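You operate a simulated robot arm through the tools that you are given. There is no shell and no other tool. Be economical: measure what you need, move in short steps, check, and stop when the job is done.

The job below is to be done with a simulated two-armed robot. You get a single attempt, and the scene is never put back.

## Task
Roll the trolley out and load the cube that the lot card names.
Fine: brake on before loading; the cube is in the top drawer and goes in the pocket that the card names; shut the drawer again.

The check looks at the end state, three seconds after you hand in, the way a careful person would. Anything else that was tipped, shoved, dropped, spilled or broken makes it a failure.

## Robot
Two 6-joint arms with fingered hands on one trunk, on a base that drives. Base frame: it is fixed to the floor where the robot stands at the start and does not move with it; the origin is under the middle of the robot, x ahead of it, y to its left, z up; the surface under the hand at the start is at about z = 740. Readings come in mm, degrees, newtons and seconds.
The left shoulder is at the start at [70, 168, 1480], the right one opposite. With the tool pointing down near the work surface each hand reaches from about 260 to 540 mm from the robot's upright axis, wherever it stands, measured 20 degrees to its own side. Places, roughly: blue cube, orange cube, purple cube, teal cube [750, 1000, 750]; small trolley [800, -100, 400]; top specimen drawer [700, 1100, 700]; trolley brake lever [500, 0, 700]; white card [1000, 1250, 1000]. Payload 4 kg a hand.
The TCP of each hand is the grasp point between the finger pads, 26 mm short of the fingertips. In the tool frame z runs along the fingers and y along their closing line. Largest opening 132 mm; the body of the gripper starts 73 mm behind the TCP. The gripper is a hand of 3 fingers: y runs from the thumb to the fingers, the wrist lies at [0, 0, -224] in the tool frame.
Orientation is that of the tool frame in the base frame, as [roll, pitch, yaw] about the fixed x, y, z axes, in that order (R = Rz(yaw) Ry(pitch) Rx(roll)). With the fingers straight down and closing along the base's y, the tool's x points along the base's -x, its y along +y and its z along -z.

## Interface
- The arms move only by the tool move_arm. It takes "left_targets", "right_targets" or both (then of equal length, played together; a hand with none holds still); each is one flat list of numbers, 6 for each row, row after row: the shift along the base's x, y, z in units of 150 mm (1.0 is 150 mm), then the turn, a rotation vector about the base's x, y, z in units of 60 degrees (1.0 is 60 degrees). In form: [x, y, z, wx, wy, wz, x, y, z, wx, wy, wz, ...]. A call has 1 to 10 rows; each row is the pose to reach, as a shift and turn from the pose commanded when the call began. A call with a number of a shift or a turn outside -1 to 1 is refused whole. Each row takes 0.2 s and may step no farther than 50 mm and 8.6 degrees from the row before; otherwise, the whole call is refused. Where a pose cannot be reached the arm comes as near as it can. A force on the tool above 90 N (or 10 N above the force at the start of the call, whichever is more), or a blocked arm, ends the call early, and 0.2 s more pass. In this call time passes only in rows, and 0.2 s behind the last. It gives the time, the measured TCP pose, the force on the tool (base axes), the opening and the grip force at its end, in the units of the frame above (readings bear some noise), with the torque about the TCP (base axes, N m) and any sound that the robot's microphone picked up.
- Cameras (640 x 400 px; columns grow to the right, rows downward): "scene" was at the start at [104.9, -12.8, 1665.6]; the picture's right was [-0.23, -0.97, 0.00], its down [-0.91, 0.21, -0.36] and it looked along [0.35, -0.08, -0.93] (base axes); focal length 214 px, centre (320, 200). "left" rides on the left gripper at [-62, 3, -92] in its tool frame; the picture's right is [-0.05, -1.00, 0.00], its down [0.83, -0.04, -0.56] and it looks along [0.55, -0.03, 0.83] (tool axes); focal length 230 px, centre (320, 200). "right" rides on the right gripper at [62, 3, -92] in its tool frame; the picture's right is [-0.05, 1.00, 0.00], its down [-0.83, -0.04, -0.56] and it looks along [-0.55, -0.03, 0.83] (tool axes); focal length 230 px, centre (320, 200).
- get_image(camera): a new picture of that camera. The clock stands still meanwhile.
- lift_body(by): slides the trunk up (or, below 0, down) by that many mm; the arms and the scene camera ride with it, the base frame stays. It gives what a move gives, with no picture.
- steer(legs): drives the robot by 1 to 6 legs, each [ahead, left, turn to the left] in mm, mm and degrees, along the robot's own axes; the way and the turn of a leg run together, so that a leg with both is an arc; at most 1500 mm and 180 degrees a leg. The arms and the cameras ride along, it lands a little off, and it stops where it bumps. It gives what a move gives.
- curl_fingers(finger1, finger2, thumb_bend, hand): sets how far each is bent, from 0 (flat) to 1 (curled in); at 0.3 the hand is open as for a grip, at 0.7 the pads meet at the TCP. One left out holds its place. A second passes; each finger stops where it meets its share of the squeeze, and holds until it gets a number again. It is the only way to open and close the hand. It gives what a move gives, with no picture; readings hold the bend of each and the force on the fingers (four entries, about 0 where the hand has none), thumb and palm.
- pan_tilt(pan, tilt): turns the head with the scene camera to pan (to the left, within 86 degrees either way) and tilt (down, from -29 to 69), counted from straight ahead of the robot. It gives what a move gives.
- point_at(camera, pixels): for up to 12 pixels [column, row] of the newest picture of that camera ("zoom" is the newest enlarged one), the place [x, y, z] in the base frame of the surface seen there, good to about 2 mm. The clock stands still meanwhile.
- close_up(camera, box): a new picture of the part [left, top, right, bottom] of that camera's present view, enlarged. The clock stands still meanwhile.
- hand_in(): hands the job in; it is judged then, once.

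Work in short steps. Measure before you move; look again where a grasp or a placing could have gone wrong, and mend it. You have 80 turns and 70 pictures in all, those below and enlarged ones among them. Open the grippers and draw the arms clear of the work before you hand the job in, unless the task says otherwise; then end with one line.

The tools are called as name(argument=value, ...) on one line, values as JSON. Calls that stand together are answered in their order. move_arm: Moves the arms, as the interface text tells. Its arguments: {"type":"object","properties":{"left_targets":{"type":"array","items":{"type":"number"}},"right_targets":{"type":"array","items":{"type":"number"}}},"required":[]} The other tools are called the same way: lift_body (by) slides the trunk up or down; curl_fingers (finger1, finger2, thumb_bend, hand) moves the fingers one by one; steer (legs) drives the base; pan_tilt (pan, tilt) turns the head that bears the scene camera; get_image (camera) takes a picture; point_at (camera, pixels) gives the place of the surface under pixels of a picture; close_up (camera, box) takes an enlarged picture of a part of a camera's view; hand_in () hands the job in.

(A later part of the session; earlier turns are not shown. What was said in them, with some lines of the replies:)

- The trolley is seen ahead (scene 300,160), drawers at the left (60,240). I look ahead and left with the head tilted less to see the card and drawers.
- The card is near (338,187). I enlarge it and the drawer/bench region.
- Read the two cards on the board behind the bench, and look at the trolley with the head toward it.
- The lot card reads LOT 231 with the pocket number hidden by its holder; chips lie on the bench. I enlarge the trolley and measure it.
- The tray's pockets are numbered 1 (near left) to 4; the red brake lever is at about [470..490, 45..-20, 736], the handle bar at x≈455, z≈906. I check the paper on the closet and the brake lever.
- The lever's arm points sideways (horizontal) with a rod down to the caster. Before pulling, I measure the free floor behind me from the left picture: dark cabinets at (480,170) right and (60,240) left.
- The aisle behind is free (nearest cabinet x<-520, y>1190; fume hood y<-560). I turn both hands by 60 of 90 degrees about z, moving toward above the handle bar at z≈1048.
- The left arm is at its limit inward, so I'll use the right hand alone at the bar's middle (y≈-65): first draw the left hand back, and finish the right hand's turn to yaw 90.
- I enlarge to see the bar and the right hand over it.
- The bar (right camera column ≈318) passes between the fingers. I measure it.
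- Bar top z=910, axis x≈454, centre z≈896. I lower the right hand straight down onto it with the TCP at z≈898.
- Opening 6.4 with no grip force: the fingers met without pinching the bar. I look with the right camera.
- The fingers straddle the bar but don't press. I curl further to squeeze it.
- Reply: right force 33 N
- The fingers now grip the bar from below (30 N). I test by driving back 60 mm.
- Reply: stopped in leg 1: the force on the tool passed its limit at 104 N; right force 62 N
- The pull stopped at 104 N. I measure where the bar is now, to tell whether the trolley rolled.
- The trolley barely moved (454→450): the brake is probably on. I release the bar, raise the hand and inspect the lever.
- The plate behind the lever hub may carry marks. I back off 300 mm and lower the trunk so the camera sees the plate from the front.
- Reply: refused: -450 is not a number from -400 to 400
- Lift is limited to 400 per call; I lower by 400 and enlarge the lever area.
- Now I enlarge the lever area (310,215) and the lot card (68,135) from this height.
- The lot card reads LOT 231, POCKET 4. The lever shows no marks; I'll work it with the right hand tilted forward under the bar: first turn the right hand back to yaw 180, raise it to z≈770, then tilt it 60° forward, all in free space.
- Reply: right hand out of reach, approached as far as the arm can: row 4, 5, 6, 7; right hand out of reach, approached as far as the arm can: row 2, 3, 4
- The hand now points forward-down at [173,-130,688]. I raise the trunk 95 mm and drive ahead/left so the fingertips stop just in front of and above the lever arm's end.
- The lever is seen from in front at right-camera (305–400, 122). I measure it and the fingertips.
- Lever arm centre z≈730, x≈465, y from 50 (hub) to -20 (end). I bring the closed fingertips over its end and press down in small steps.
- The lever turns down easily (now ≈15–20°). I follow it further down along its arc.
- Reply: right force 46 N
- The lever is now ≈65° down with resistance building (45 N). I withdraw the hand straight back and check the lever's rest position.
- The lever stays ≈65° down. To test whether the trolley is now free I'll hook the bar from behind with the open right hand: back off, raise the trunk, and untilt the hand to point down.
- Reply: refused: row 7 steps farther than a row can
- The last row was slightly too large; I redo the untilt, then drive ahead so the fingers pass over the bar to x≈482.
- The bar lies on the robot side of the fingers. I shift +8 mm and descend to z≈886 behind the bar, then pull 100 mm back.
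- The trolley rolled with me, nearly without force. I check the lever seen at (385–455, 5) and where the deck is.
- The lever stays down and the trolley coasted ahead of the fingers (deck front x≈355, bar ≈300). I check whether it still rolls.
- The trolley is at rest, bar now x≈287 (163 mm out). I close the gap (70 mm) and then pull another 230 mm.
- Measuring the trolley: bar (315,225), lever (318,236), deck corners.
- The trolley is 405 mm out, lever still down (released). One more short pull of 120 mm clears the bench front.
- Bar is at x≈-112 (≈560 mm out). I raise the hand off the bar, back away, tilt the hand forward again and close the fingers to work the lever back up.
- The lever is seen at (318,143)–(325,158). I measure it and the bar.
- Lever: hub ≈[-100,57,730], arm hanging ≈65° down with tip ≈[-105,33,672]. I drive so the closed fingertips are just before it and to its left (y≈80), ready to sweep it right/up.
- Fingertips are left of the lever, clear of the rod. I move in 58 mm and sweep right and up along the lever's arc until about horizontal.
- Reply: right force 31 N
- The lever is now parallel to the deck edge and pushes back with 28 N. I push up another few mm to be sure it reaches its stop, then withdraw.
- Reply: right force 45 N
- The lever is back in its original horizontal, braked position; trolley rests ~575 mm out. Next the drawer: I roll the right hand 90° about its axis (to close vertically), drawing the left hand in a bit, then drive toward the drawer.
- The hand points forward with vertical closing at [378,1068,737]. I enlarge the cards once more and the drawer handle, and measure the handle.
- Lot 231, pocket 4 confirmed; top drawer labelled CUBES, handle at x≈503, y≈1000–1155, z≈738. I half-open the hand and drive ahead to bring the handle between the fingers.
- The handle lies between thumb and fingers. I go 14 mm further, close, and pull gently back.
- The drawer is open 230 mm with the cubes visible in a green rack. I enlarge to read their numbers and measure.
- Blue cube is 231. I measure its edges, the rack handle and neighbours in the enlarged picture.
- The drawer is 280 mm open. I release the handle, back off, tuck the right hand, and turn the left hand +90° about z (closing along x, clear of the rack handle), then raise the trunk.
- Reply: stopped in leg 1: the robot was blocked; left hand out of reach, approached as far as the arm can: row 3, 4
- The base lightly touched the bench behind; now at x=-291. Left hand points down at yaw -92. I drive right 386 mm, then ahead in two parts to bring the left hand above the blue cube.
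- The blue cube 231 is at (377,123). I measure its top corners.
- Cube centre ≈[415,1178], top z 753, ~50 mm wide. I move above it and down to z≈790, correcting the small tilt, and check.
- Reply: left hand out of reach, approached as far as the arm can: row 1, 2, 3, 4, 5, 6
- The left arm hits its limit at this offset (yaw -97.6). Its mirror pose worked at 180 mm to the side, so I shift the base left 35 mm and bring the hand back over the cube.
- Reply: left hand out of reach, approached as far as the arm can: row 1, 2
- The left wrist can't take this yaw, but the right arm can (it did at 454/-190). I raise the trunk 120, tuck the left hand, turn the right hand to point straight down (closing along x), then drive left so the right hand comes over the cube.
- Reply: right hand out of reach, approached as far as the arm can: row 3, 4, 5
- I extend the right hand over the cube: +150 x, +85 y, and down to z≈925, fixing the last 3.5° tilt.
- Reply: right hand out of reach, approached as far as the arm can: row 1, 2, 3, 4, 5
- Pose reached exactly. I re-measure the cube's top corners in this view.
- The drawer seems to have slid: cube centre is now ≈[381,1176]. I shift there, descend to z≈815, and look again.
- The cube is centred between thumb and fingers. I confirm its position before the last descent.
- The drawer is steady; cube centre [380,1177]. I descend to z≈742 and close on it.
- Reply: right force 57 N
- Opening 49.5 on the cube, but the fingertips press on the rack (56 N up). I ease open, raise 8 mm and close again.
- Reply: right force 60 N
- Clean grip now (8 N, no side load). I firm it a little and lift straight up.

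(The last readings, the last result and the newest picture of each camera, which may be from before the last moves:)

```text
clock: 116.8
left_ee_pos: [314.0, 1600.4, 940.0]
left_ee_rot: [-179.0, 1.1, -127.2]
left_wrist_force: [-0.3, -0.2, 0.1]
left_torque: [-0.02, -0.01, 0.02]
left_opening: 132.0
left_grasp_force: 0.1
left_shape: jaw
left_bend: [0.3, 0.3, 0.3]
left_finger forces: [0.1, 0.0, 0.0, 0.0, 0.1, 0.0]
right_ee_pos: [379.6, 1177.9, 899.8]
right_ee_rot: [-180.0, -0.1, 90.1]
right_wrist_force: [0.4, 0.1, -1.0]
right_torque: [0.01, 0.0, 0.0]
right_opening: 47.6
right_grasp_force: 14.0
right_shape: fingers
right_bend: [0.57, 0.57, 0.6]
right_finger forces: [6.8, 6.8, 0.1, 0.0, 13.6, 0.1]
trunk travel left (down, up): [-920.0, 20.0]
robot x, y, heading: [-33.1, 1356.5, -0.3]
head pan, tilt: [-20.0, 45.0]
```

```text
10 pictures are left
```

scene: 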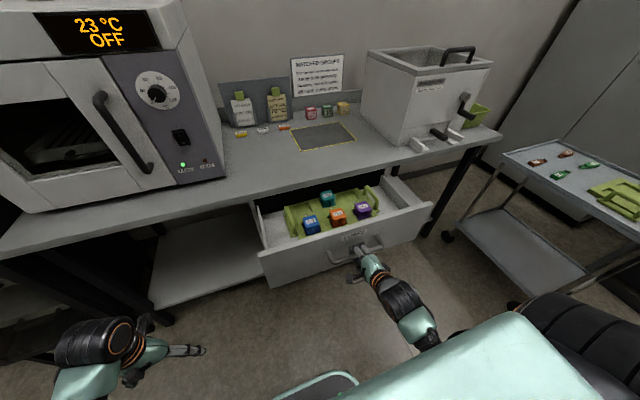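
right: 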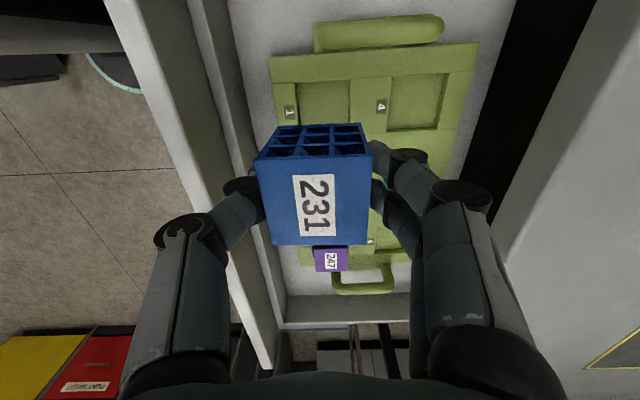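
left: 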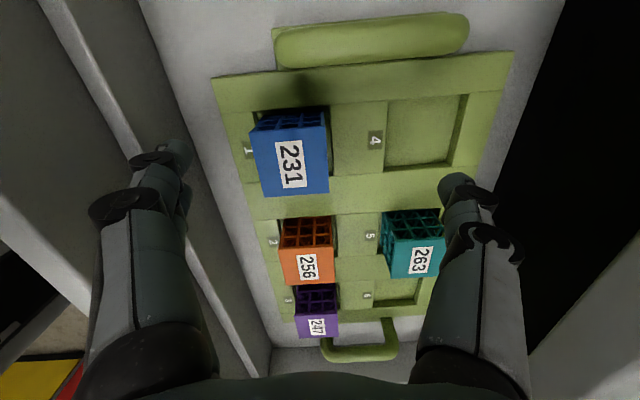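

Cube 231 is held firmly. I raise it to z≈1035 and drive back, right and around to behind the trolley's handle.

move_arm(right_targets=[0, 0, 0.3, 0, 0, 0, 0, 0, 0.6, 0, 0, 0, 0, 0, 0.9, 0, 0, 0])

steer(legs=[[-215, 0, 0], [0, -656, 0], [-500, 0, 0], [0, -637, 0]])

pan_tilt(pan=-10, tilt=50)

get_image(camera="scene")

```text
clock: 117.6
left_ee_pos: [313.5, 1600.6, 940.4]
left_ee_rot: [-179.1, 1.1, -127.2]
left_wrist_force: [-0.2, -0.4, 0.7]
left_torque: [0.0, 0.0, 0.02]
left_opening: 132.2
left_grasp_force: 0.0
left_shape: jaw
left_bend: [0.3, 0.3, 0.3]
left_finger forces: [0.0, 0.0, 0.0, 0.0, 0.0, 0.0]
right_ee_pos: [372.6, 1155.4, 1026.0]
right_ee_rot: [-179.0, 2.5, 90.1]
right_wrist_force: [-0.2, 0.7, -0.2]
right_torque: [-0.01, 0.02, 0.01]
right_opening: 47.8
right_grasp_force: 13.8
right_shape: fingers
right_bend: [0.57, 0.57, 0.6]
right_finger forces: [6.8, 6.8, 0.0, 0.1, 13.5, 0.1]
trunk travel left (down, up): [-920.0, 20.0]
robot x, y, heading: [-31.3, 1360.8, -0.3]
head pan, tilt: [-20.0, 45.0]
```

```text
clock: 128.3
left_ee_pos: [-398.0, 296.3, 940.3]
left_ee_rot: [-178.9, 0.9, -127.2]
left_wrist_force: [-0.1, 0.6, 0.2]
left_torque: [-0.06, -0.02, 0.02]
left_opening: 131.9
left_grasp_force: 0.2
left_shape: jaw
left_bend: [0.3, 0.3, 0.3]
left_finger forces: [0.0, 0.0, 0.0, 0.0, 0.0, 0.1]
right_ee_pos: [-331.2, -149.3, 1032.1]
right_ee_rot: [180.0, 2.6, 90.1]
right_wrist_force: [0.5, 0.2, -0.7]
right_torque: [0.02, -0.01, 0.01]
right_opening: 47.7
right_grasp_force: 13.8
right_shape: fingers
right_bend: [0.57, 0.57, 0.6]
right_finger forces: [6.8, 6.7, 0.1, 0.0, 13.6, 0.0]
trunk travel left (down, up): [-920.0, 20.0]
robot x, y, heading: [-742.0, 51.3, -0.4]
head pan, tilt: [-20.0, 45.0]
```

```text
clock: 129.0
left_ee_pos: [-398.9, 295.7, 940.8]
left_ee_rot: [-179.0, 1.1, -127.2]
left_wrist_force: [-0.8, -0.1, -0.5]
left_torque: [0.02, -0.02, -0.04]
left_opening: 131.6
left_grasp_force: 0.2
left_shape: jaw
left_bend: [0.3, 0.3, 0.3]
left_finger forces: [0.0, 0.1, 0.0, 0.1, 0.0, 0.0]
right_ee_pos: [-331.7, -151.6, 1032.1]
right_ee_rot: [180.0, 2.7, 90.0]
right_wrist_force: [-0.3, 0.1, -1.1]
right_torque: [0.02, 0.01, -0.05]
right_opening: 47.6
right_grasp_force: 13.9
right_shape: fingers
right_bend: [0.57, 0.57, 0.6]
right_finger forces: [6.8, 6.8, 0.0, 0.0, 13.6, 0.0]
trunk travel left (down, up): [-920.0, 20.0]
robot x, y, heading: [-744.9, 53.9, -0.2]
head pan, tilt: [-10.0, 50.0]
```

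```text
9 pictures are left
```

scene: 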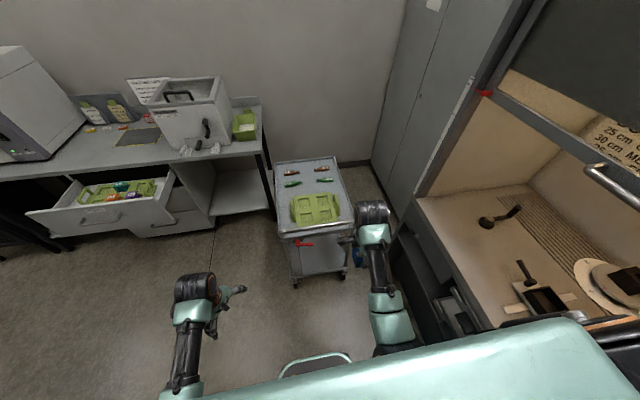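

I enlarge the tray to locate pocket 4.

close_up(camera="scene", box=[276, 175, 356, 255])

```text
5.00 times, centred on (316, 215) of scene
```

zoom: 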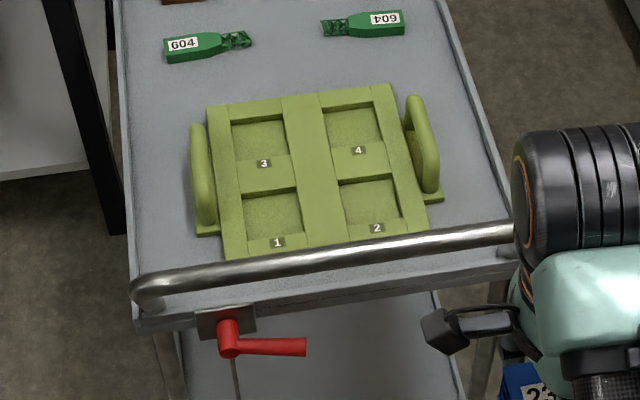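

Pocket 4 is far right. I measure its floor corners and the bar.

point_at(camera="zoom", pixels=[[327, 114], [374, 107], [381, 136], [333, 144], [355, 128], [358, 150], [315, 255], [430, 237], [264, 163], [345, 95], [425, 100]])

```text
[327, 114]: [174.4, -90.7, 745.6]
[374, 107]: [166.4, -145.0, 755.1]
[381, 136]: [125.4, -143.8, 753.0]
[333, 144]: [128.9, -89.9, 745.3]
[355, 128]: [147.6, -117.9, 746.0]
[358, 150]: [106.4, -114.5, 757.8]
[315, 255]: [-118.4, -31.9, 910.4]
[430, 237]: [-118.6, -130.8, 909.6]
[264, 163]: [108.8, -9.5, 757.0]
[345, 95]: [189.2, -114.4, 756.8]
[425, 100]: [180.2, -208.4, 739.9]
```

Pocket 4 centre ≈[150,-117], floor z≈745. I drive ahead so the cube passes above the bar and near the pocket.

steer(legs=[[405, 32, 0]])

move_arm(right_targets=[0.2, 0, -0.1, -0.02, 0, 0, 0.4, 0, -0.2, -0.03, 0, 0, 0.5, 0, -0.35, -0.045, 0, 0, 0.5, 0, -0.55, -0.045, 0, 0])

get_image(camera="right")

```text
clock: 131.5
left_ee_pos: [4.9, 325.7, 940.8]
left_ee_rot: [-179.0, 1.0, -127.0]
left_wrist_force: [-0.8, -0.4, 0.3]
left_torque: [0.0, -0.01, 0.02]
left_opening: 132.2
left_grasp_force: 0.0
left_shape: jaw
left_bend: [0.3, 0.3, 0.3]
left_finger forces: [0.0, 0.0, 0.0, 0.0, 0.0, 0.0]
right_ee_pos: [72.3, -120.9, 1032.0]
right_ee_rot: [179.9, 2.7, 90.0]
right_wrist_force: [-1.0, -0.6, -1.2]
right_torque: [-0.02, -0.01, 0.0]
right_opening: 47.8
right_grasp_force: 13.6
right_shape: fingers
right_bend: [0.57, 0.57, 0.6]
right_finger forces: [6.8, 6.8, 0.0, 0.0, 13.7, 0.1]
trunk travel left (down, up): [-920.0, 20.0]
robot x, y, heading: [-340.8, 84.7, -0.1]
head pan, tilt: [-10.0, 50.0]
```

```text
clock: 132.5
left_ee_pos: [6.0, 326.1, 940.5]
left_ee_rot: [-179.1, 1.1, -127.1]
left_wrist_force: [0.3, -0.2, 0.8]
left_torque: [0.0, 0.01, 0.0]
left_opening: 131.8
left_grasp_force: 0.1
left_shape: jaw
left_bend: [0.3, 0.3, 0.3]
left_finger forces: [0.0, 0.0, 0.0, 0.0, 0.0, 0.0]
right_ee_pos: [148.2, -121.6, 950.0]
right_ee_rot: [-179.9, 5.4, 90.2]
right_wrist_force: [-0.2, -0.1, -0.7]
right_torque: [0.02, 0.03, 0.0]
right_opening: 47.7
right_grasp_force: 14.5
right_shape: fingers
right_bend: [0.57, 0.57, 0.6]
right_finger forces: [6.7, 6.8, 0.1, 0.1, 13.6, 0.0]
trunk travel left (down, up): [-920.0, 20.0]
robot x, y, heading: [-337.8, 81.8, -0.0]
head pan, tilt: [-10.0, 50.0]
```

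```text
7 pictures are left
```

right: 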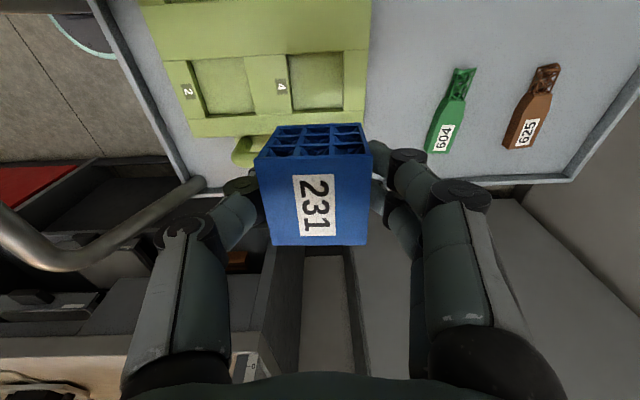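

The tilt correction went the wrong way (5.4°); I'll undo it. First I measure pocket 4's edges at (290–345, 55–110).

point_at(camera="right", pixels=[[294, 80], [338, 80], [288, 80], [346, 80], [318, 58], [318, 104], [318, 113], [280, 88], [187, 90], [197, 75], [250, 72]])

move_arm(right_targets=[0, 0, 0, 0.045, 0, 0, 0, 0.03, 0, 0.09, 0, 0])

```text
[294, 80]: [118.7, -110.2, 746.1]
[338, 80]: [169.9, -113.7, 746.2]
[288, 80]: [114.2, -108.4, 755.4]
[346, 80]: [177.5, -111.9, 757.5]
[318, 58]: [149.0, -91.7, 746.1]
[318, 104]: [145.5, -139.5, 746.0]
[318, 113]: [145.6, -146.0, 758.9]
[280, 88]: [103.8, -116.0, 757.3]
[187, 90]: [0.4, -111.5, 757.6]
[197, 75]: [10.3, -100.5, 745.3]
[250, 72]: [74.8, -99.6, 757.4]
```

```text
clock: 133.1
left_ee_pos: [6.1, 325.4, 939.9]
left_ee_rot: [-178.9, 1.1, -127.1]
left_wrist_force: [0.5, 0.4, -0.1]
left_torque: [0.0, -0.01, -0.02]
left_opening: 132.1
left_grasp_force: 0.1
left_shape: jaw
left_bend: [0.3, 0.3, 0.3]
left_finger forces: [0.0, 0.0, 0.0, 0.1, 0.0, 0.0]
right_ee_pos: [148.8, -117.6, 950.9]
right_ee_rot: [180.0, 0.0, 90.0]
right_wrist_force: [1.0, -0.5, -0.9]
right_torque: [0.02, 0.0, -0.03]
right_opening: 47.6
right_grasp_force: 13.1
right_shape: fingers
right_bend: [0.57, 0.57, 0.6]
right_finger forces: [6.6, 6.7, 0.0, 0.0, 13.5, 0.0]
trunk travel left (down, up): [-920.0, 20.0]
robot x, y, heading: [-339.6, 80.9, -0.1]
head pan, tilt: [-10.0, 50.0]
```

Pocket 4 centre ≈[146,-116.5]. I take a picture now that the hand is upright and measure the held cube itself.

get_image(camera="right")

point_at(camera="right", pixels=[[275, 200], [362, 200], [318, 165], [318, 240], [270, 165], [366, 165], [285, 240], [360, 240]])

```text
6 pictures are left
```

right: 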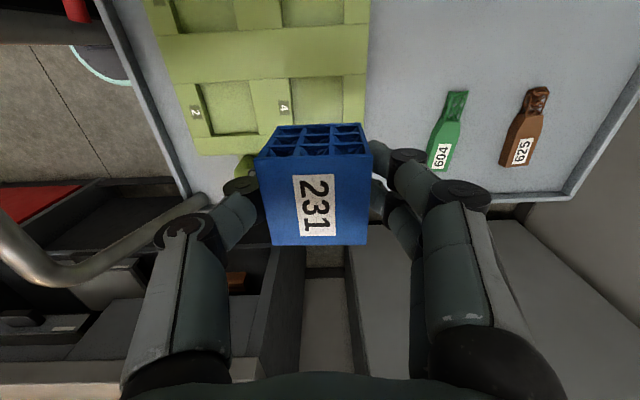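

```text
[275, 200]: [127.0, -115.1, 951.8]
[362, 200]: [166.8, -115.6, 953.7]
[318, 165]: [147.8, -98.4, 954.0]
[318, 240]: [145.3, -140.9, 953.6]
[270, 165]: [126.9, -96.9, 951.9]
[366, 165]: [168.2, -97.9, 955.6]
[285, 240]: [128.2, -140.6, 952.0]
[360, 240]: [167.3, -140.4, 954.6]
```

Held cube centre ≈[146,-119], bottom ≈ TCP-48. I shift +2 mm in y and lower until its bottom is just above the tray top (z≈810).

move_arm(right_targets=[0, 0.014, -0.25, 0, 0, 0, 0, 0.014, -0.5, 0, 0, 0, 0, 0.014, -0.75, 0, 0, 0, 0, 0.014, -0.92, 0, 0, 0])

get_image(camera="right")

point_at(camera="right", pixels=[[275, 200], [362, 200], [318, 165], [318, 240], [240, 110], [290, 115], [345, 115], [370, 120]])

```text
clock: 134.1
left_ee_pos: [6.8, 324.5, 939.2]
left_ee_rot: [-179.2, 1.1, -127.0]
left_wrist_force: [0.2, 0.7, 0.8]
left_torque: [0.04, -0.03, 0.01]
left_opening: 132.2
left_grasp_force: 0.0
left_shape: jaw
left_bend: [0.3, 0.3, 0.3]
left_finger forces: [0.0, 0.1, 0.0, 0.0, 0.0, 0.0]
right_ee_pos: [148.6, -115.0, 812.6]
right_ee_rot: [-180.0, 0.0, 90.1]
right_wrist_force: [0.1, -0.4, -0.4]
right_torque: [-0.03, 0.0, 0.0]
right_opening: 47.5
right_grasp_force: 13.6
right_shape: fingers
right_bend: [0.57, 0.57, 0.6]
right_finger forces: [6.8, 6.6, 0.1, 0.0, 13.6, 0.0]
trunk travel left (down, up): [-920.0, 20.0]
robot x, y, heading: [-337.8, 80.9, -0.1]
head pan, tilt: [-10.0, 50.0]
```

```text
5 pictures are left
```

right: 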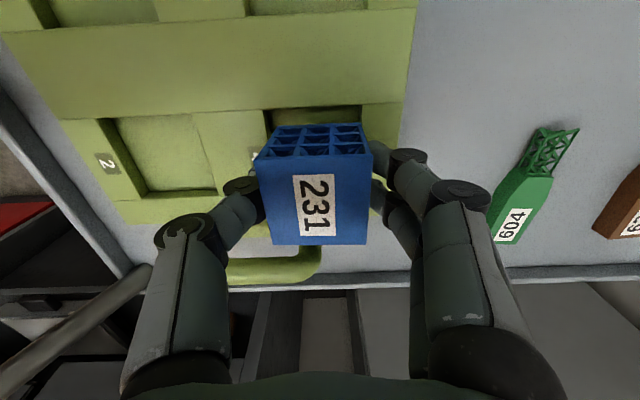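

```text
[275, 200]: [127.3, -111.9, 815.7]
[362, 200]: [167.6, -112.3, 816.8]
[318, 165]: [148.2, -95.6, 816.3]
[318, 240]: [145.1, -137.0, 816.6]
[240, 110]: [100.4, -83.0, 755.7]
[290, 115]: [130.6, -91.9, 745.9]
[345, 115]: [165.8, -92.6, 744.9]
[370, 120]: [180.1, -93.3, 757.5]
```

Cube centre [146.5,-115.5] vs pocket [146,-117]: nearly aligned. I shift -1.5 mm and lower gently into the pocket.

move_arm(right_targets=[0, -0.01, -0.03, 0, 0, 0, 0, -0.01, -0.06, 0, 0, 0, 0, -0.01, -0.09, 0, 0, 0, 0, -0.01, -0.115, 0, 0, 0])

```text
clock: 135.1
left_ee_pos: [5.4, 325.2, 939.7]
left_ee_rot: [-179.0, 1.1, -127.1]
left_wrist_force: [0.0, -0.6, -0.1]
left_torque: [-0.01, -0.02, -0.05]
left_opening: 132.1
left_grasp_force: 0.0
left_shape: jaw
left_bend: [0.3, 0.3, 0.3]
left_finger forces: [0.0, 0.1, 0.1, 0.0, 0.0, 0.0]
right_ee_pos: [147.1, -115.5, 793.3]
right_ee_rot: [-180.0, 0.1, 90.2]
right_wrist_force: [0.2, -0.3, -1.1]
right_torque: [0.04, 0.0, 0.03]
right_opening: 47.3
right_grasp_force: 13.4
right_shape: fingers
right_bend: [0.57, 0.57, 0.6]
right_finger forces: [6.7, 6.7, 0.0, 0.0, 13.4, 0.0]
trunk travel left (down, up): [-920.0, 20.0]
robot x, y, heading: [-337.5, 83.1, -0.2]
head pan, tilt: [-10.0, 50.0]
```

No contact force, so the cube's bottom is inside the pocket. I lower a further few mm to touch the floor.

move_arm(right_targets=[0, 0, -0.015, 0, 0, 0, 0, 0, -0.03, 0, 0, 0])

```text
clock: 135.7
left_ee_pos: [5.6, 326.5, 940.0]
left_ee_rot: [-179.0, 1.1, -127.1]
left_wrist_force: [0.0, 0.1, 0.2]
left_torque: [0.0, 0.0, -0.01]
left_opening: 132.0
left_grasp_force: 0.2
left_shape: jaw
left_bend: [0.3, 0.3, 0.3]
left_finger forces: [0.0, 0.0, 0.1, 0.0, 0.0, 0.1]
right_ee_pos: [148.9, -114.0, 790.1]
right_ee_rot: [179.8, 0.0, 90.1]
right_wrist_force: [0.3, -1.1, 11.5]
right_torque: [-0.05, 0.24, 0.01]
right_opening: 47.4
right_grasp_force: 15.1
right_shape: fingers
right_bend: [0.57, 0.57, 0.61]
right_finger forces: [7.6, 7.9, 0.1, 0.0, 14.5, 0.0]
trunk travel left (down, up): [-920.0, 20.0]
robot x, y, heading: [-341.3, 83.6, -0.5]
head pan, tilt: [-10.0, 50.0]
```

It touched the floor (11 N). I release partway, then rise.

curl_fingers(hand="right", finger1=0.45, finger2=0.45, thumb_bend=0.45)

move_arm(right_targets=[0, 0, 0.15, 0, 0, 0, 0, 0, 0.4, 0, 0, 0, 0, 0, 0.7, 0, 0, 0, 0, 0, 1.0, 0, 0, 0])

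get_image(camera="right")

```text
clock: 136.7
left_ee_pos: [5.1, 326.2, 940.9]
left_ee_rot: [-179.0, 1.0, -127.1]
left_wrist_force: [-0.4, 0.0, 0.6]
left_torque: [-0.01, 0.01, 0.0]
left_opening: 132.1
left_grasp_force: 0.0
left_shape: jaw
left_bend: [0.3, 0.3, 0.3]
left_finger forces: [0.1, 0.0, 0.0, 0.0, 0.1, 0.0]
right_ee_pos: [149.1, -114.2, 790.8]
right_ee_rot: [180.0, 0.1, 90.1]
right_wrist_force: [3.7, -1.1, 16.6]
right_torque: [-0.02, 0.75, 0.03]
right_opening: 82.2
right_grasp_force: 7.6
right_shape: fingers
right_bend: [0.45, 0.45, 0.46]
right_finger forces: [0.0, 0.0, 0.0, 0.0, 16.2, 0.0]
trunk travel left (down, up): [-920.0, 20.0]
robot x, y, heading: [-341.8, 82.2, -0.2]
head pan, tilt: [-10.0, 50.0]
```

```text
clock: 137.7
left_ee_pos: [6.3, 325.4, 939.8]
left_ee_rot: [-179.1, 1.1, -127.1]
left_wrist_force: [-0.6, 1.5, 0.8]
left_torque: [-0.02, 0.01, -0.05]
left_opening: 131.9
left_grasp_force: 0.0
left_shape: jaw
left_bend: [0.3, 0.3, 0.3]
left_finger forces: [0.0, 0.1, 0.1, 0.0, 0.1, 0.0]
right_ee_pos: [148.9, -112.5, 939.5]
right_ee_rot: [-179.9, 0.1, 90.1]
right_wrist_force: [0.4, 0.0, -0.1]
right_torque: [0.02, 0.04, 0.01]
right_opening: 84.0
right_grasp_force: 0.0
right_shape: fingers
right_bend: [0.45, 0.45, 0.45]
right_finger forces: [0.1, 0.0, 0.1, 0.1, 0.1, 0.0]
trunk travel left (down, up): [-920.0, 20.0]
robot x, y, heading: [-338.8, 81.4, -0.1]
head pan, tilt: [-10.0, 50.0]
```

```text
4 pictures are left
```

right: 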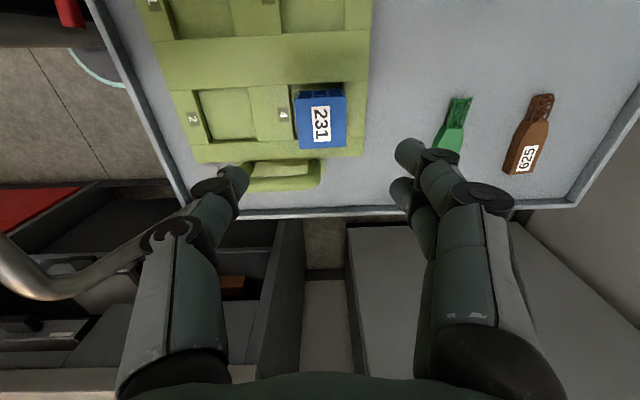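

The cube sits in pocket 4. I check that its top is level at z≈795 and the lever (70,12) unchanged.

point_at(camera="right", pixels=[[301, 105], [341, 103], [303, 143], [343, 141], [282, 114], [70, 12], [265, 125]])

move_arm(right_targets=[-0.15, 0, 0.25, 0, 0, 0, -0.3, 0, 0.5, 0, 0, 0, -0.4, 0, 0.6, 0, 0, 0])

```text
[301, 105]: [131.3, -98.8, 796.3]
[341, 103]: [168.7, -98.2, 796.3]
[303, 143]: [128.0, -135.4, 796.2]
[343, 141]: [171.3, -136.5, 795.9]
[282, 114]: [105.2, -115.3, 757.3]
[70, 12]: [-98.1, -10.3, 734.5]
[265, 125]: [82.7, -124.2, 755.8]
```

```text
clock: 138.5
left_ee_pos: [5.2, 325.5, 940.5]
left_ee_rot: [-179.0, 1.2, -127.1]
left_wrist_force: [0.5, 0.3, 0.1]
left_torque: [0.03, 0.0, 0.0]
left_opening: 132.0
left_grasp_force: 0.0
left_shape: jaw
left_bend: [0.3, 0.3, 0.3]
left_finger forces: [0.0, 0.0, 0.0, 0.0, 0.0, 0.0]
right_ee_pos: [86.9, -114.1, 1029.4]
right_ee_rot: [-180.0, 0.0, 90.1]
right_wrist_force: [0.1, -0.2, 0.3]
right_torque: [-0.01, 0.03, 0.01]
right_opening: 84.0
right_grasp_force: 0.1
right_shape: fingers
right_bend: [0.45, 0.45, 0.45]
right_finger forces: [0.0, 0.1, 0.1, 0.0, 0.0, 0.1]
trunk travel left (down, up): [-920.0, 20.0]
robot x, y, heading: [-338.6, 77.8, -0.1]
head pan, tilt: [-10.0, 50.0]
```

The cube is level (z 796) in pocket 4 and the lever is still up. Now I back away, tilt the right hand forward again, make a fist, and drive back to the drawer.

steer(legs=[[-405, 0, 0]])

move_arm(right_targets=[-0.1, 0, 0, 0, -0.142, 0, -0.2, 0, 0, 0, -0.284, 0, -0.3, 0, 0, 0, -0.426, 0, -0.4, 0, 0, 0, -0.568, 0, -0.5, 0, 0, 0, -0.71, 0, -0.6, 0, 0, 0, -0.852, 0, -0.7, 0, 0, 0, -0.994, 0], left_targets=[-0.06, 0, 0, 0, 0, 0, -0.12, 0, 0, 0, 0, 0, -0.18, 0, 0, 0, 0, 0, -0.24, 0, 0, 0, 0, 0, -0.3, 0, 0, 0, 0, 0, -0.35, 0, 0, 0, 0, 0, -0.4, 0, 0, 0, 0, 0])

curl_fingers(hand="right", finger1=0.7, finger2=0.7, thumb_bend=0.7)

steer(legs=[[0, 620, 0], [485, 0, 0], [0, 560, 0]])

```text
clock: 141.0
left_ee_pos: [-396.6, 325.2, 938.6]
left_ee_rot: [-179.2, 1.0, -127.4]
left_wrist_force: [0.9, 1.2, 0.7]
left_torque: [0.01, 0.01, 0.02]
left_opening: 132.1
left_grasp_force: 0.0
left_shape: jaw
left_bend: [0.3, 0.3, 0.3]
left_finger forces: [0.0, 0.0, 0.0, 0.0, 0.0, 0.1]
right_ee_pos: [-315.9, -113.4, 1027.4]
right_ee_rot: [-180.0, 0.0, 89.9]
right_wrist_force: [0.2, 0.2, -0.3]
right_torque: [-0.01, 0.04, -0.01]
right_opening: 84.2
right_grasp_force: 0.1
right_shape: fingers
right_bend: [0.45, 0.45, 0.45]
right_finger forces: [0.1, 0.1, 0.0, 0.1, 0.0, 0.1]
trunk travel left (down, up): [-920.0, 20.0]
robot x, y, heading: [-748.1, 83.4, -0.3]
head pan, tilt: [-10.0, 50.0]
```

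```text
clock: 142.1
left_ee_pos: [-439.4, 325.7, 941.2]
left_ee_rot: [-179.1, 1.2, -127.3]
left_wrist_force: [0.5, 0.7, 0.1]
left_torque: [0.0, 0.03, -0.03]
left_opening: 132.1
left_grasp_force: 0.0
left_shape: jaw
left_bend: [0.3, 0.3, 0.3]
left_finger forces: [0.1, 0.0, 0.0, 0.0, 0.1, 0.1]
right_ee_pos: [-374.3, -143.2, 1033.5]
right_ee_rot: [141.8, 7.2, 94.8]
right_wrist_force: [0.3, 0.4, -0.1]
right_torque: [0.03, -0.02, -0.02]
right_opening: 84.5
right_grasp_force: 0.0
right_shape: fingers
right_bend: [0.45, 0.45, 0.45]
right_finger forces: [0.0, 0.0, 0.0, 0.0, 0.0, 0.1]
trunk travel left (down, up): [-920.0, 20.0]
robot x, y, heading: [-744.3, 85.8, -0.3]
head pan, tilt: [-10.0, 50.0]
stopped in row 5 (right hand): the arm was blocked; the commanded pose is now the measured one
```

```text
clock: 143.1
left_ee_pos: [-438.8, 326.0, 940.9]
left_ee_rot: [-179.1, 0.9, -127.3]
left_wrist_force: [-1.1, 1.1, -0.4]
left_torque: [0.01, 0.01, -0.01]
left_opening: 132.0
left_grasp_force: 0.1
left_shape: jaw
left_bend: [0.3, 0.3, 0.3]
left_finger forces: [0.0, 0.1, 0.1, 0.0, 0.0, 0.1]
right_ee_pos: [-372.1, -141.9, 1033.1]
right_ee_rot: [142.0, 7.1, 94.8]
right_wrist_force: [0.7, 0.4, 0.4]
right_torque: [-0.02, -0.01, -0.03]
right_opening: 6.4
right_grasp_force: 0.0
right_shape: fingers
right_bend: [0.7, 0.7, 0.7]
right_finger forces: [0.0, 0.1, 0.0, 0.0, 0.1, 0.1]
trunk travel left (down, up): [-920.0, 20.0]
robot x, y, heading: [-743.2, 80.8, -0.2]
head pan, tilt: [-10.0, 50.0]
```

```text
clock: 152.0
left_ee_pos: [43.6, 1527.3, 940.9]
left_ee_rot: [-179.1, 1.2, -126.6]
left_wrist_force: [0.5, -0.3, 0.5]
left_torque: [0.01, 0.01, 0.03]
left_opening: 132.2
left_grasp_force: 0.0
left_shape: jaw
left_bend: [0.3, 0.3, 0.3]
left_finger forces: [0.1, 0.0, 0.0, 0.0, 0.1, 0.0]
right_ee_pos: [115.6, 1060.2, 1034.0]
right_ee_rot: [142.0, 7.2, 95.5]
right_wrist_force: [-0.2, 1.0, 0.3]
right_torque: [-0.02, -0.05, 0.03]
right_opening: 6.1
right_grasp_force: 0.1
right_shape: fingers
right_bend: [0.7, 0.7, 0.7]
right_finger forces: [0.0, 0.0, 0.0, 0.0, 0.0, 0.1]
trunk travel left (down, up): [-920.0, 20.0]
robot x, y, heading: [-258.1, 1284.2, 0.3]
head pan, tilt: [-10.0, 50.0]
```

The right hand stopped at a 38° forward tilt, which is good enough for pushing. I lower the trunk 292 mm to bring the fist to handle height (z≈741) and check the drawer from the scene camera.

lift_body(by=-292)

pan_tilt(pan=-20, tilt=50)

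get_image(camera="scene")

```text
clock: 154.9
left_ee_pos: [44.7, 1528.5, 648.0]
left_ee_rot: [-179.1, 1.0, -126.6]
left_wrist_force: [0.3, -0.1, -0.9]
left_torque: [-0.02, 0.0, -0.02]
left_opening: 132.2
left_grasp_force: 0.0
left_shape: jaw
left_bend: [0.3, 0.3, 0.3]
left_finger forces: [0.0, 0.0, 0.0, 0.0, 0.0, 0.0]
right_ee_pos: [115.5, 1060.8, 739.8]
right_ee_rot: [142.1, 7.2, 95.4]
right_wrist_force: [0.1, -0.3, 0.0]
right_torque: [0.0, -0.01, -0.04]
right_opening: 6.2
right_grasp_force: 0.0
right_shape: fingers
right_bend: [0.7, 0.7, 0.7]
right_finger forces: [0.1, 0.1, 0.1, 0.1, 0.0, 0.0]
trunk travel left (down, up): [-628.0, 312.0]
robot x, y, heading: [-262.5, 1281.5, 0.3]
head pan, tilt: [-10.0, 50.0]
```

```text
clock: 155.6
left_ee_pos: [43.3, 1529.2, 649.1]
left_ee_rot: [-179.2, 0.9, -126.6]
left_wrist_force: [-0.1, -0.1, -0.4]
left_torque: [0.02, -0.01, -0.02]
left_opening: 132.1
left_grasp_force: 0.1
left_shape: jaw
left_bend: [0.3, 0.3, 0.3]
left_finger forces: [0.0, 0.0, 0.0, 0.1, 0.0, 0.0]
right_ee_pos: [115.4, 1061.1, 740.7]
right_ee_rot: [142.1, 7.2, 95.6]
right_wrist_force: [-0.1, -0.2, 0.1]
right_torque: [-0.01, 0.02, 0.01]
right_opening: 6.1
right_grasp_force: 0.0
right_shape: fingers
right_bend: [0.7, 0.7, 0.7]
right_finger forces: [0.0, 0.0, 0.1, 0.0, 0.1, 0.0]
trunk travel left (down, up): [-628.0, 312.0]
robot x, y, heading: [-261.6, 1283.5, 0.3]
head pan, tilt: [-20.0, 50.0]
```

```text
3 pictures are left
```

scene: 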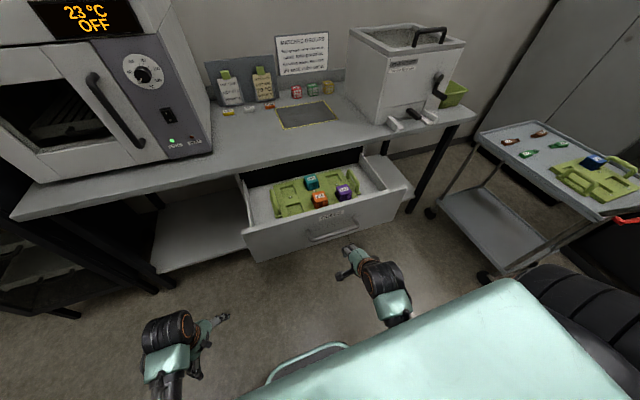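

Everything is in place; the fist is in front of the handle. I measure the handle and push in short legs.

point_at(camera="scene", pixels=[[312, 240], [330, 236], [345, 232], [330, 216], [320, 198]])

steer(legs=[[60, 0, 0], [50, 0, 0], [50, 0, 0], [50, 0, 0]])

```text
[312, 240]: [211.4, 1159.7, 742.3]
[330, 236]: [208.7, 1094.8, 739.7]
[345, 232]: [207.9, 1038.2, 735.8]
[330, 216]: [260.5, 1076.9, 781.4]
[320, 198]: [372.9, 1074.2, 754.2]
```

```text
clock: 158.2
left_ee_pos: [253.0, 1530.2, 646.8]
left_ee_rot: [-179.1, 1.1, -126.5]
left_wrist_force: [-0.2, 0.2, 0.0]
left_torque: [0.02, -0.03, 0.0]
left_opening: 132.0
left_grasp_force: 0.1
left_shape: jaw
left_bend: [0.3, 0.3, 0.3]
left_finger forces: [0.0, 0.1, 0.0, 0.0, 0.0, 0.0]
right_ee_pos: [324.2, 1062.6, 739.3]
right_ee_rot: [142.0, 7.1, 95.5]
right_wrist_force: [0.0, -0.3, 0.1]
right_torque: [0.01, 0.0, 0.03]
right_opening: 5.6
right_grasp_force: 0.1
right_shape: fingers
right_bend: [0.7, 0.7, 0.7]
right_finger forces: [0.1, 0.0, 0.1, 0.1, 0.0, 0.0]
trunk travel left (down, up): [-628.0, 312.0]
robot x, y, heading: [-49.7, 1281.8, 0.1]
head pan, tilt: [-20.0, 50.0]
```

It moves freely. I push the remaining ~160 mm.

steer(legs=[[50, 0, 0], [50, 0, 0], [35, 0, 0], [25, 0, 0]])

get_image(camera="scene")

point_at(camera="scene", pixels=[[300, 205], [312, 230], [330, 225], [345, 222], [335, 210]])

```text
clock: 160.5
left_ee_pos: [411.1, 1531.9, 649.4]
left_ee_rot: [-178.9, 1.1, -126.5]
left_wrist_force: [0.2, -0.5, 0.4]
left_torque: [-0.01, 0.05, 0.03]
left_opening: 132.1
left_grasp_force: 0.0
left_shape: jaw
left_bend: [0.3, 0.3, 0.3]
left_finger forces: [0.0, 0.0, 0.0, 0.1, 0.0, 0.1]
right_ee_pos: [481.8, 1064.6, 740.3]
right_ee_rot: [142.1, 7.3, 95.6]
right_wrist_force: [-19.9, -2.5, 8.9]
right_torque: [-0.01, -0.12, -0.04]
right_opening: 0.1
right_grasp_force: 11.9
right_shape: fingers
right_bend: [0.72, 0.73, 0.69]
right_finger forces: [12.5, 11.8, 0.1, 0.0, 0.0, 0.0]
trunk travel left (down, up): [-628.0, 312.0]
robot x, y, heading: [111.9, 1284.2, 0.3]
head pan, tilt: [-20.0, 50.0]
```

```text
2 pictures are left
```

scene: 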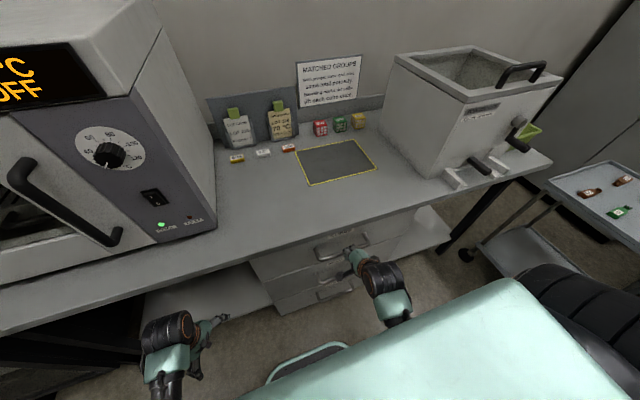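

```text
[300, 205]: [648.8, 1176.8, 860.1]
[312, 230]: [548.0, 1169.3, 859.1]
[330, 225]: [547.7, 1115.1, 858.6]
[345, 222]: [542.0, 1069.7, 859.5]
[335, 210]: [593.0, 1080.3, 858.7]
```

The push now meets 20 N. I measure the drawer front and handle against the closed values (front 551.5, handle 501–510).

point_at(camera="scene", pixels=[[320, 257], [335, 253], [318, 249], [290, 255], [290, 275], [370, 233], [362, 236]])

move_arm(right_targets=[0.03, 0, 0, 0, 0, 0])

```text
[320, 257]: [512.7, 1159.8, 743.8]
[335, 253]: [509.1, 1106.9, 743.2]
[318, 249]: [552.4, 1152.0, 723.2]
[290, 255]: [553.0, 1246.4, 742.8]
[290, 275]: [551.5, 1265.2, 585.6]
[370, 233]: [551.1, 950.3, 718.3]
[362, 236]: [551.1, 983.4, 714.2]
```

```text
clock: 160.9
left_ee_pos: [409.0, 1531.6, 648.8]
left_ee_rot: [-178.8, 1.0, -126.7]
left_wrist_force: [0.4, -1.0, -0.6]
left_torque: [0.01, 0.0, -0.03]
left_opening: 131.8
left_grasp_force: 0.0
left_shape: jaw
left_bend: [0.3, 0.3, 0.3]
left_finger forces: [0.1, 0.2, 0.0, 0.1, 0.0, 0.1]
right_ee_pos: [483.0, 1064.4, 741.8]
right_ee_rot: [142.3, 7.3, 95.5]
right_wrist_force: [-27.9, 3.5, 15.3]
right_torque: [0.06, -0.24, 0.08]
right_opening: 0.0
right_grasp_force: 17.6
right_shape: fingers
right_bend: [0.73, 0.73, 0.69]
right_finger forces: [16.9, 17.3, 0.1, 0.0, 0.0, 0.0]
trunk travel left (down, up): [-628.0, 312.0]
robot x, y, heading: [105.7, 1287.2, 0.2]
head pan, tilt: [-20.0, 50.0]
```

The drawer face is flush with the others (x≈551–553): shut. I back away, open the right hand, and take a last look at trolley and drawer.

steer(legs=[[-260, 0, 0]])

curl_fingers(hand="right", finger1=0.3, finger2=0.3, thumb_bend=0.3)

pan_tilt(pan=-35, tilt=40)

get_image(camera="scene")

```text
clock: 162.8
left_ee_pos: [149.8, 1529.1, 649.0]
left_ee_rot: [-179.1, 0.9, -126.4]
left_wrist_force: [-0.3, -0.4, 0.3]
left_torque: [0.01, 0.04, 0.01]
left_opening: 132.1
left_grasp_force: 0.0
left_shape: jaw
left_bend: [0.3, 0.3, 0.3]
left_finger forces: [0.0, 0.0, 0.0, 0.1, 0.1, 0.0]
right_ee_pos: [225.8, 1060.9, 739.9]
right_ee_rot: [142.2, 7.3, 95.5]
right_wrist_force: [-0.1, 0.1, -0.1]
right_torque: [0.01, -0.04, 0.0]
right_opening: 5.8
right_grasp_force: 0.0
right_shape: fingers
right_bend: [0.7, 0.7, 0.7]
right_finger forces: [0.0, 0.1, 0.0, 0.1, 0.1, 0.0]
trunk travel left (down, up): [-628.0, 312.0]
robot x, y, heading: [-153.4, 1286.0, 0.3]
head pan, tilt: [-20.0, 50.0]
```

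```text
clock: 163.8
left_ee_pos: [149.9, 1530.5, 648.8]
left_ee_rot: [-179.0, 1.0, -126.5]
left_wrist_force: [-0.4, -0.1, -0.6]
left_torque: [0.03, 0.03, -0.02]
left_opening: 132.4
left_grasp_force: 0.0
left_shape: jaw
left_bend: [0.3, 0.3, 0.3]
left_finger forces: [0.0, 0.0, 0.0, 0.1, 0.0, 0.0]
right_ee_pos: [226.0, 1062.2, 740.4]
right_ee_rot: [142.2, 7.3, 95.6]
right_wrist_force: [0.5, 0.5, 0.0]
right_torque: [0.01, -0.02, -0.02]
right_opening: 134.0
right_grasp_force: 0.0
right_shape: fingers
right_bend: [0.3, 0.3, 0.3]
right_finger forces: [0.0, 0.0, 0.0, 0.0, 0.1, 0.1]
trunk travel left (down, up): [-628.0, 312.0]
robot x, y, heading: [-154.2, 1283.0, 0.5]
head pan, tilt: [-20.0, 50.0]
```

```text
clock: 164.5
left_ee_pos: [149.7, 1529.7, 647.0]
left_ee_rot: [-179.0, 1.1, -126.5]
left_wrist_force: [1.0, -0.9, -0.3]
left_torque: [-0.01, -0.01, 0.02]
left_opening: 132.0
left_grasp_force: 0.1
left_shape: jaw
left_bend: [0.3, 0.3, 0.3]
left_finger forces: [0.0, 0.1, 0.0, 0.0, 0.0, 0.1]
right_ee_pos: [225.7, 1062.8, 739.4]
right_ee_rot: [142.3, 7.3, 95.6]
right_wrist_force: [0.1, -0.3, 0.1]
right_torque: [0.01, 0.04, 0.0]
right_opening: 133.8
right_grasp_force: 0.2
right_shape: fingers
right_bend: [0.3, 0.3, 0.3]
right_finger forces: [0.0, 0.0, 0.1, 0.0, 0.0, 0.0]
trunk travel left (down, up): [-628.0, 312.0]
robot x, y, heading: [-152.0, 1286.9, 0.7]
head pan, tilt: [-35.0, 40.0]
```

```text
1 pictures are left
```

scene: 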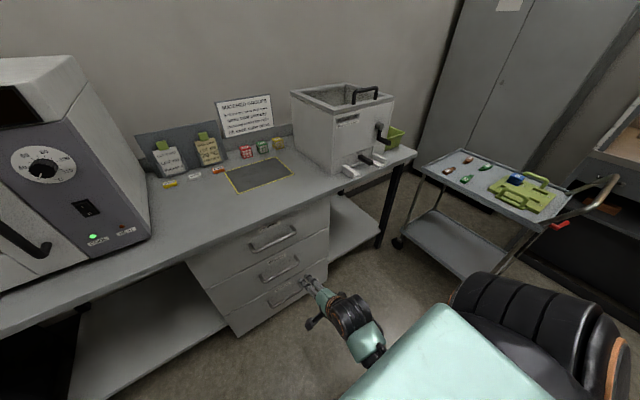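

The drawer is shut, the cube sits in pocket 4, the lever is horizontal (braked), and the hands are open and clear. I hand in.

hand_in()

```text
The job is handed in.
```

I rolled the trolley about 575 mm out and set the brake lever back to the position that held it at the start. Blue cube 231 from the top drawer is in pocket 4, and the drawer is shut; the base lightly bumped the bench behind once, with nothing seen to shift.
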